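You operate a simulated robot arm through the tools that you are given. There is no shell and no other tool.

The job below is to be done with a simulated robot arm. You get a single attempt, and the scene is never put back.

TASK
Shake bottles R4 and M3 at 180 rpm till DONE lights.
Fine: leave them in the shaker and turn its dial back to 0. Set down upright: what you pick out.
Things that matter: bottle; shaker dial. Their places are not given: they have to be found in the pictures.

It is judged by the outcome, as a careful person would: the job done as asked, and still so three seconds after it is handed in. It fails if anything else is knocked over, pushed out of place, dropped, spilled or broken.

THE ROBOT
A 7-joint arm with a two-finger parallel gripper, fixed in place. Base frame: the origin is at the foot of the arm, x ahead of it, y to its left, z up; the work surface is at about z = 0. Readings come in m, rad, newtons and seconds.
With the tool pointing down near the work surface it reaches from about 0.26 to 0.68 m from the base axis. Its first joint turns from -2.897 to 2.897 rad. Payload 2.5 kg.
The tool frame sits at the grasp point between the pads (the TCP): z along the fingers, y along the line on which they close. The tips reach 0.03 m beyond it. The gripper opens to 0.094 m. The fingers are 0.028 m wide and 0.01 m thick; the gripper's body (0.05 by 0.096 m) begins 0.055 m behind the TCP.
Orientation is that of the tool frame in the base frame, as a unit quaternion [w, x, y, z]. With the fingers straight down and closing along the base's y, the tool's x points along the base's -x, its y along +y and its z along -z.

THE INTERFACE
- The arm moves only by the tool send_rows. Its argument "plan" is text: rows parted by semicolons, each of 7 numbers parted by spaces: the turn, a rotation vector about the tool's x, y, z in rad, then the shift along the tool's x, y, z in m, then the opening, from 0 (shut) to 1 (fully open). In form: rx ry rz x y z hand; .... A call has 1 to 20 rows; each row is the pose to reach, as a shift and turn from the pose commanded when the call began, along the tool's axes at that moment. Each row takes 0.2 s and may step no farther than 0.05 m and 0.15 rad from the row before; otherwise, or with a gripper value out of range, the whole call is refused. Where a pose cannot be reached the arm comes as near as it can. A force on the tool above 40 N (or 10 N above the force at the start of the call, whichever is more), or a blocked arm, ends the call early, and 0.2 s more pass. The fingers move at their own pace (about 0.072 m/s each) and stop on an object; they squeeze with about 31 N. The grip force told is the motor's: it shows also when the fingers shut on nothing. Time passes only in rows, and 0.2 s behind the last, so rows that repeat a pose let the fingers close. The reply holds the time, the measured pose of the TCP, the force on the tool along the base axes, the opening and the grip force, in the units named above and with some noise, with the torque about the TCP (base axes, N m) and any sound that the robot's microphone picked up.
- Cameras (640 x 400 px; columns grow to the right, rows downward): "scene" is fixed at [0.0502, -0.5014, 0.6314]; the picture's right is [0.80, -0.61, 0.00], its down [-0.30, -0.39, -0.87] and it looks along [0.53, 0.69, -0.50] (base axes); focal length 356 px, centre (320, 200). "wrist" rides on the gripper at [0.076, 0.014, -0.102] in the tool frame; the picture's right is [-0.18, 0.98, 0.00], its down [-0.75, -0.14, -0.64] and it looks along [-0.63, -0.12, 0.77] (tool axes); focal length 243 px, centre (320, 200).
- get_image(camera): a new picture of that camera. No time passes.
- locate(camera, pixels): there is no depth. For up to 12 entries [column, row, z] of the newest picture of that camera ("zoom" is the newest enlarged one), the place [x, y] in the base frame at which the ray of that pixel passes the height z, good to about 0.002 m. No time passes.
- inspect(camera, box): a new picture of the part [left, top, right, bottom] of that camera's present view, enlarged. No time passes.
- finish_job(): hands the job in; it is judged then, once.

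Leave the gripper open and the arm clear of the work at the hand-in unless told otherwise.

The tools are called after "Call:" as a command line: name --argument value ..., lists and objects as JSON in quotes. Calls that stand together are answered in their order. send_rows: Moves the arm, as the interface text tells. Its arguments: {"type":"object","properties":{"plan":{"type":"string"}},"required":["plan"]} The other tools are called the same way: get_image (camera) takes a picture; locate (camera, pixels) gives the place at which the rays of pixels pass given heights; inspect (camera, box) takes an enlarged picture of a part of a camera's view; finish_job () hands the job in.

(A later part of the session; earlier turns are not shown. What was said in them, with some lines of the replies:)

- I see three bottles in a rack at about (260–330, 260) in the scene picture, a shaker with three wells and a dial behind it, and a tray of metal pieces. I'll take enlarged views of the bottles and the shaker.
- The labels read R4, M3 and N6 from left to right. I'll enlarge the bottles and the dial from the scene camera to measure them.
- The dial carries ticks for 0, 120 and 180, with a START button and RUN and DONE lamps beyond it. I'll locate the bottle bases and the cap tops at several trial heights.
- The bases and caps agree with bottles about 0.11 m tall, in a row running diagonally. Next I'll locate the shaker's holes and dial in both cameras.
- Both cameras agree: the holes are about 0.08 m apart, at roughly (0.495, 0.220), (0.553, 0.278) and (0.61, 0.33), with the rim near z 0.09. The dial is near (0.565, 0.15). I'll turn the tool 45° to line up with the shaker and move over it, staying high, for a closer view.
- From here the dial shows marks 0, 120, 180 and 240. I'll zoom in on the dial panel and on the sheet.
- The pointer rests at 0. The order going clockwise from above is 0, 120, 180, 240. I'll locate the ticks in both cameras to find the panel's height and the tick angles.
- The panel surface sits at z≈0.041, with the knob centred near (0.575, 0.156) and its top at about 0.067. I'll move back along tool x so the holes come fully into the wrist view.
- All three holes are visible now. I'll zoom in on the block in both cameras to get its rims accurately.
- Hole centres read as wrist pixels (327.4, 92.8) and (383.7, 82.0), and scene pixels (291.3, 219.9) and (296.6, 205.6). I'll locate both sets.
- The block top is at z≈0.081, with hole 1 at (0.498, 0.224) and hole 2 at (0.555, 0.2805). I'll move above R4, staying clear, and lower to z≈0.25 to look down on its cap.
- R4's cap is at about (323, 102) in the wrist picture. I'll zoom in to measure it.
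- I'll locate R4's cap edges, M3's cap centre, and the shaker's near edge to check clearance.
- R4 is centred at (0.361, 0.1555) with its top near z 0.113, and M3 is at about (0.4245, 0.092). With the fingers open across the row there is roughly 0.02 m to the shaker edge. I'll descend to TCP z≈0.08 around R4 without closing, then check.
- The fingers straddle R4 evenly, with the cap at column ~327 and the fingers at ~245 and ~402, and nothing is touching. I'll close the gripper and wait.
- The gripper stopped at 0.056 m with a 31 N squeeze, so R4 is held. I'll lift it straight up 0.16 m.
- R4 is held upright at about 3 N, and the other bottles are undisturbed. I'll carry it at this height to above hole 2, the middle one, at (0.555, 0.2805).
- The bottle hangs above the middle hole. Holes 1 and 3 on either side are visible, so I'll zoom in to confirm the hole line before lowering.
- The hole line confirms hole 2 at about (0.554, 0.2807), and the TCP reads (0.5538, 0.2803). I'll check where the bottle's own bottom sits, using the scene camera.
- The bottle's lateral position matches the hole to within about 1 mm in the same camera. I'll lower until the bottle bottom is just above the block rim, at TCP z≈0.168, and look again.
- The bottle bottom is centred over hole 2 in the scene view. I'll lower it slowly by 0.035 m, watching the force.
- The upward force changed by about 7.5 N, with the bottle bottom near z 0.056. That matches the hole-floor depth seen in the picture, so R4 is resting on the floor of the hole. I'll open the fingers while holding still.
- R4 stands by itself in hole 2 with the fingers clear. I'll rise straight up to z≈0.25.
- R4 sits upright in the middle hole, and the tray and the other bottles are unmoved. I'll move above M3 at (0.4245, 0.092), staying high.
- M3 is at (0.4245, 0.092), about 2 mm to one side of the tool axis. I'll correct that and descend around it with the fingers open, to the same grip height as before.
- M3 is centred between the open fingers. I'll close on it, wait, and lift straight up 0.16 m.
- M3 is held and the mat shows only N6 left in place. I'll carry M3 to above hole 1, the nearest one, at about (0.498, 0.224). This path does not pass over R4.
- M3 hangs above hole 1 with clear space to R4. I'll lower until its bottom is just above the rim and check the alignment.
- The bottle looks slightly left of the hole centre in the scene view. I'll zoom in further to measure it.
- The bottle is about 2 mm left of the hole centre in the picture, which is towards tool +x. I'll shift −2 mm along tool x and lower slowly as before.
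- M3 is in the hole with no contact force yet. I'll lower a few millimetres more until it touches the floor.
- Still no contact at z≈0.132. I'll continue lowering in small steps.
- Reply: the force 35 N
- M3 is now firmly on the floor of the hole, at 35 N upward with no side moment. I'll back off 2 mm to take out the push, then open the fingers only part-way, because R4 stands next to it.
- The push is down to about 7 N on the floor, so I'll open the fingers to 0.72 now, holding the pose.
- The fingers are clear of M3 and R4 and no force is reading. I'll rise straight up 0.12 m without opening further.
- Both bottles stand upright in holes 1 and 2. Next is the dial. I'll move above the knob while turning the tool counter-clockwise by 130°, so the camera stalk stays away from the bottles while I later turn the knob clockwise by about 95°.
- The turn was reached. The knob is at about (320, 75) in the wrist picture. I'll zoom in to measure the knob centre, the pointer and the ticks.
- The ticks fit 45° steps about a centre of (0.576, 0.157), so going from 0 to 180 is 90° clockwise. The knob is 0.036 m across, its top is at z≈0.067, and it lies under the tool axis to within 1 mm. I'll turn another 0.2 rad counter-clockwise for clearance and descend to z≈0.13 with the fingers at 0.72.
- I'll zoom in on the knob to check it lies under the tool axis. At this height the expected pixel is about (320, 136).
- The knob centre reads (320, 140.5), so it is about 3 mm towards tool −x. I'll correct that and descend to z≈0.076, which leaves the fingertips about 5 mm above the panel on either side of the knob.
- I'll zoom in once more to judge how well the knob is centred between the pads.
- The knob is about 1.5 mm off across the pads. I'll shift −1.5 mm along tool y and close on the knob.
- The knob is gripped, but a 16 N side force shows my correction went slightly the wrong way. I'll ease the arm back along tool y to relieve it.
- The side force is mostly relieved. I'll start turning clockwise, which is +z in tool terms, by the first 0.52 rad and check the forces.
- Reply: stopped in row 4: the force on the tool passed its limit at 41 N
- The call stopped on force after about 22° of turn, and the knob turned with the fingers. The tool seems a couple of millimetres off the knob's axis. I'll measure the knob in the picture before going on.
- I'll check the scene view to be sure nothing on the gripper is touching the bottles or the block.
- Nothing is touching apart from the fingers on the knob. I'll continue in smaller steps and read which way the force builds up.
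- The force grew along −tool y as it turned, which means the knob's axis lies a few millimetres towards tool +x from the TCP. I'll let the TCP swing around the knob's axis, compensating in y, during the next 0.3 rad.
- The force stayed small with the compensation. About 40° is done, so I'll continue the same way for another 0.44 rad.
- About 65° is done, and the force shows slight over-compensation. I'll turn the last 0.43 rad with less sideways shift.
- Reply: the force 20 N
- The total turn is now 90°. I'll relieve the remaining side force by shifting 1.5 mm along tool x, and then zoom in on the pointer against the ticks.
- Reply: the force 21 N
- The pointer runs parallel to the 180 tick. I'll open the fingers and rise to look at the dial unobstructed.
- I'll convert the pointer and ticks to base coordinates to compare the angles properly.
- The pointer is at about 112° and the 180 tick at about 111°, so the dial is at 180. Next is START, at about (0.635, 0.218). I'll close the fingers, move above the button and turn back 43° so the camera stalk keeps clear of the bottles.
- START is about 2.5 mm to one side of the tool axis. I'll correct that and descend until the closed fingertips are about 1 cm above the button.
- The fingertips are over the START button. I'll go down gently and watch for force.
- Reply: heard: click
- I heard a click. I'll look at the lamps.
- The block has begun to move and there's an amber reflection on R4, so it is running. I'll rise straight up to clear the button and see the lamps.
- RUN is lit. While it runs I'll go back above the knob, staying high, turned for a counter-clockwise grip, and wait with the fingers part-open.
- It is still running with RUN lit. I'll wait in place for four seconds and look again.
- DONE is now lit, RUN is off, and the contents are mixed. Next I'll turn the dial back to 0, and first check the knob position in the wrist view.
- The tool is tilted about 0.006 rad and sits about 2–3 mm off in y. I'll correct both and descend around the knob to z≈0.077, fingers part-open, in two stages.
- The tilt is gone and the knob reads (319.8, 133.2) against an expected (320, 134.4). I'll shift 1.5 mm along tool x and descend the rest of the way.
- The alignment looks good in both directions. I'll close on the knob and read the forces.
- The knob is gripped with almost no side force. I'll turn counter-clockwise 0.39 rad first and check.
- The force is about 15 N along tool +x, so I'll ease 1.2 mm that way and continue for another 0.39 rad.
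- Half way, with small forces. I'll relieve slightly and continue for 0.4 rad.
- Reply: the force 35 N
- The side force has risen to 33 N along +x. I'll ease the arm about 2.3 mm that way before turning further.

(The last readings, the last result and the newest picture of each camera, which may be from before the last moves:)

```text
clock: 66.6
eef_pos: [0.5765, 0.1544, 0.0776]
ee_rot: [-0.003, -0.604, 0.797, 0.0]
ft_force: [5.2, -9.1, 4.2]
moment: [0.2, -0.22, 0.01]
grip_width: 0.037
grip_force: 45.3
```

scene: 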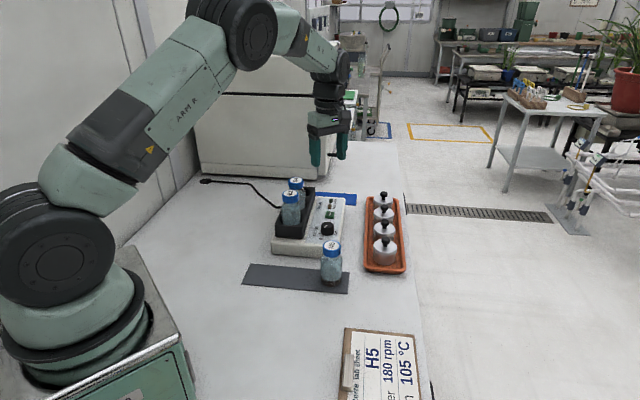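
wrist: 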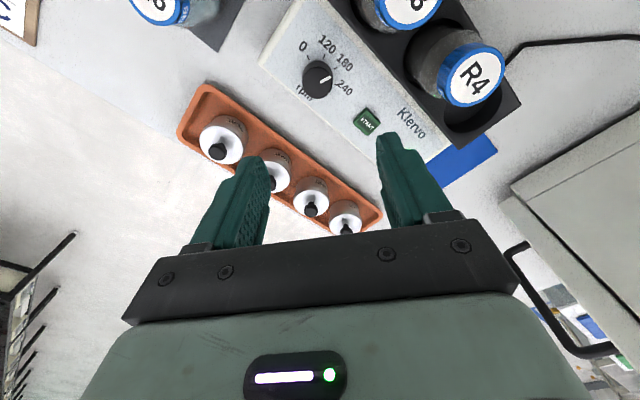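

The force is relieved. I'll do the last 0.387 rad with sideways compensation.

Call:
send_rows --plan "0 0 -0.13 0.0005 -0.0008 0 0; 0 0 -0.26 0.0005 -0.0013 0 0; 0 0 -0.387 0.0005 -0.0018 0 0; 0 0 -0.387 0.0005 -0.0018 0 0"

Call:
inspect --camera "wrist" --box '[260, 90, 400, 220]'

```text
clock: 67.6
eef_pos: [0.5776, 0.1541, 0.0773]
ee_rot: [0.001, 0.747, -0.665, 0.0]
ft_force: [-11.3, -4.4, 7.8]
moment: [-0.4, 0.27, 0.05]
grip_width: 0.0369
grip_force: 45.0
```

```text
3.08 times, centred on (330, 155) of wrist
```

zoom: 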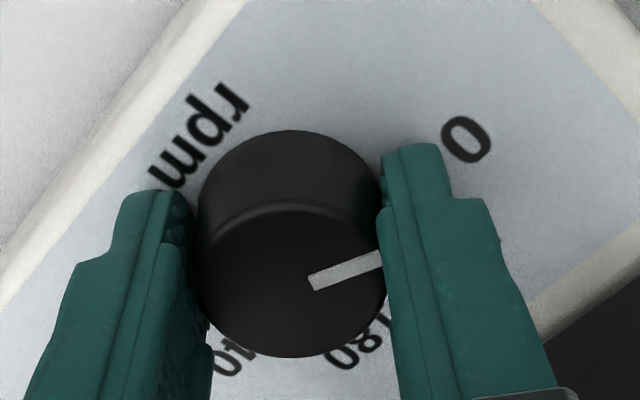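

The tool is back at its original angle, so the dial should be at 0. I'll ease the small side force, open the fingers, and rise straight up.

Call:
send_rows --plan "0 0 0 0.0003 0.0008 0 0; 0 0 0 0.0003 0.0008 0 0; 0 0 0 0.0003 0.0008 0 0.45; 0 0 0 0.0003 0.0008 0 0.6; 0 0 0 0.0003 0.0008 0 0.7; 0 0 0 0.0003 0.0008 0 0.7; 0 0 0 0.0003 0.0008 -0.03 0.7; 0 0 0 0.0003 0.0008 -0.07 0.7; 0 0 0 0.0003 0.0008 -0.11 0.7; 0 0 0 0.0003 0.0008 -0.15 0.7; 0 0 0 0.0003 0.0008 -0.15 0.7"

Call:
inspect --camera "wrist" --box '[270, 40, 380, 130]'

Call:
inspect --camera "scene" --box '[270, 170, 370, 250]'

```text
clock: 70.0
eef_pos: [0.5746, 0.1525, 0.2253]
ee_rot: [0.0, 0.746, -0.666, -0.001]
ft_force: [0.2, 0.2, 0.2]
moment: [0.01, -0.02, 0.0]
grip_width: 0.0657
grip_force: 0.1
```

```text
4.44 times, centred on (325, 85) of wrist
```

zoom: 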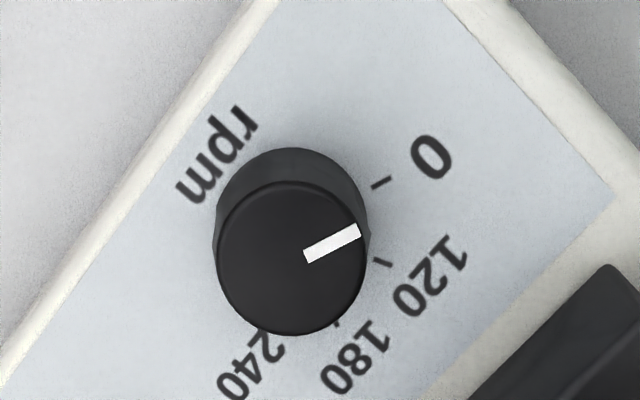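

```text
5.00 times, centred on (320, 210) of scene
```

zoom: 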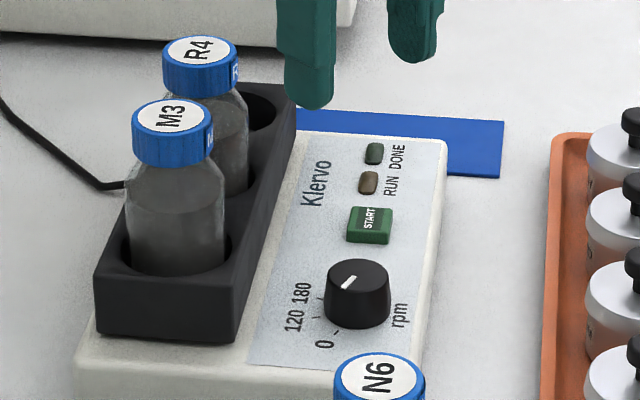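

The DONE lamp has gone out with the dial back, and the pointer looks parallel to the 0 tick. I'll verify the angle in base coordinates.

Call:
locate --camera "wrist" --pixels '[[321.4, 98.06, 0.066], [334.0, 91.5, 0.066], [338.7, 81.1, 0.041], [339.3, 99.1, 0.041], [317.9, 97.9, 0.066]]'

Call:
get_image --camera "scene"

```text
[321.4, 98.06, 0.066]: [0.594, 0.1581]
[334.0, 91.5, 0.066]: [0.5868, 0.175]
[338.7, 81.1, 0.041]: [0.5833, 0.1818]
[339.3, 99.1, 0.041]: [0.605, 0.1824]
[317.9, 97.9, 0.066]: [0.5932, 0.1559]
```

```text
taken
```

scene: 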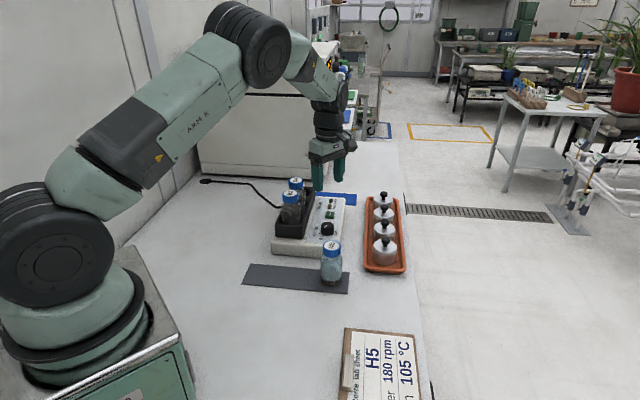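

Those values used the older full wrist picture, so they don't apply. I'll take a fresh enlarged wrist view and locate in that.

Call:
inspect --camera "wrist" --box '[280, 60, 370, 120]'

```text
6.67 times, centred on (325, 90) of wrist
```

zoom: 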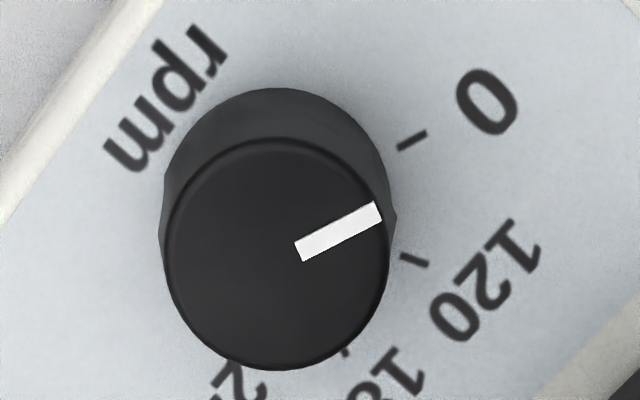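

Call:
locate --camera "zoom" --pixels '[[298, 251, 0.066], [380, 212, 0.066], [398, 150, 0.041], [426, 133, 0.041], [412, 141.5, 0.041], [414, 260, 0.041], [275, 255, 0.066], [163, 255, 0.066], [389, 255, 0.066]]'

```text
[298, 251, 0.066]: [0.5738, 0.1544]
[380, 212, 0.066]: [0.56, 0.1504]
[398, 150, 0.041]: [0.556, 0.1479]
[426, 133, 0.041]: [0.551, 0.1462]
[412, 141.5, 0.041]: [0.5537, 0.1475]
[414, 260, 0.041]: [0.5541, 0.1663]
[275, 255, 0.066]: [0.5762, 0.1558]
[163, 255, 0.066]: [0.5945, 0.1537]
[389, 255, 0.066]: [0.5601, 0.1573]
```

The pointer reads within a few degrees of 0. I'll zoom in tighter to measure it more precisely.

Call:
inspect --camera "wrist" --box '[300, 70, 345, 110]'

```text
10.00 times, centred on (322, 90) of wrist
```

zoom: 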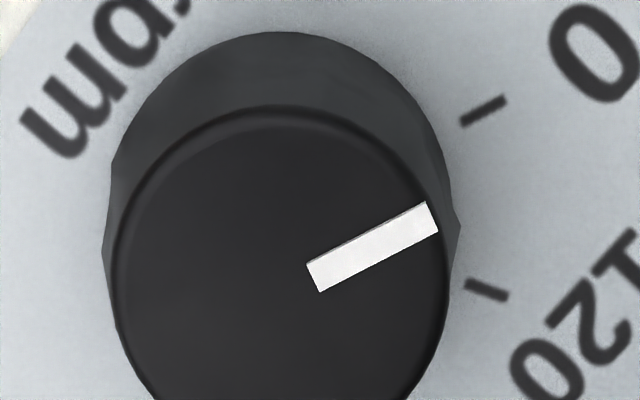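

Call:
locate --camera "zoom" --pixels '[[313, 278, 0.066], [432, 216.5, 0.066], [461, 124, 0.041], [506, 100, 0.041], [483.5, 112, 0.041], [469, 284, 0.041], [507, 297, 0.041], [488, 290.5, 0.041]]'

```text
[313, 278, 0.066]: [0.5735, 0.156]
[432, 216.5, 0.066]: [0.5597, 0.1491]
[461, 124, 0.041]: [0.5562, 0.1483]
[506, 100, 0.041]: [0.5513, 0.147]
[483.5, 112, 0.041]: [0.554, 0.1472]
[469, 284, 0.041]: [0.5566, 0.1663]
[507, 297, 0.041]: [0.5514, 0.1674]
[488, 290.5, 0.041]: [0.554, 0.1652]
```

Working through the camera geometry, the pointer lies at 73.9° and the 0 tick at about 74° in the tool frame, so the dial is exactly at 0. I'll open the gripper fully, rise, and draw the arm back from the work.

Call:
send_rows --plan "0 0 0 0 0 -0.03 0.8; 0 0 0 0 0 -0.07 1; 0 0 0 0 0 -0.11 1; 0 0 0 0 0 -0.13 1; 0 0 0 0 0.04 -0.13 1; 0 0 0 0 0.08 -0.13 1; 0 0 0 0 0.12 -0.13 1; 0 0 0 0 0.12 -0.13 1"

Call:
get_image --camera "scene"

Call:
inspect --camera "scene" --box '[230, 160, 420, 300]'

```text
clock: 71.8
eef_pos: [0.4595, 0.1388, 0.3545]
ee_rot: [-0.001, 0.746, -0.666, 0.0]
ft_force: [0.7, 0.3, -0.2]
moment: [-0.02, -0.03, 0.02]
grip_width: 0.094
grip_force: 0.0
```

```text
taken
```

scene: 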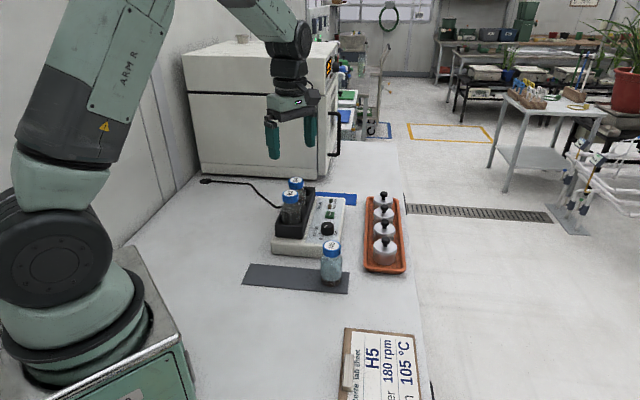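

```text
2.86 times, centred on (325, 230) of scene
```

zoom: 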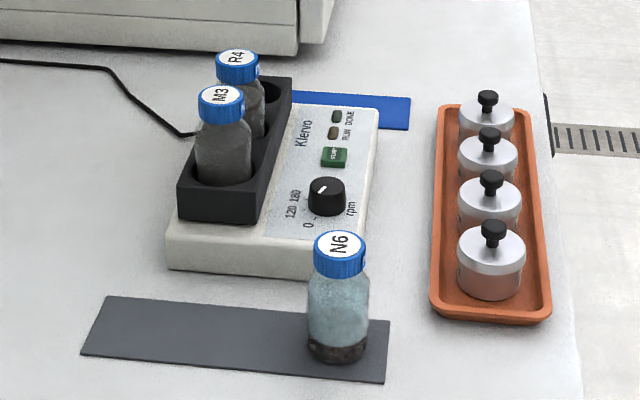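

R4 and M3 are mixed and upright in the shaker, the dial is at 0, and N6 and the tray are untouched. The gripper is open and the arm is clear, so I'm handing the job in.

Call:
finish_job

```text
The job is handed in.
```

R4 and M3 were shaken at 180 rpm until DONE lit. I left them upright in the shaker, R4 in the middle hole and M3 in the nearest, and turned the dial back to 0. DONE went out once the dial was turned back.

N6, the mat and the tray of pots were not touched, and I saw no shift in the shaker's place. While turning the knob, one move stopped at the 40 N force limit because the grip was slightly off its axis. I finished the turn in smaller steps, and the pointer lined up with the 180 mark before I pressed START.

The gripper is open and the arm is clear of the work. The job is handed in; I was not told the verdict.
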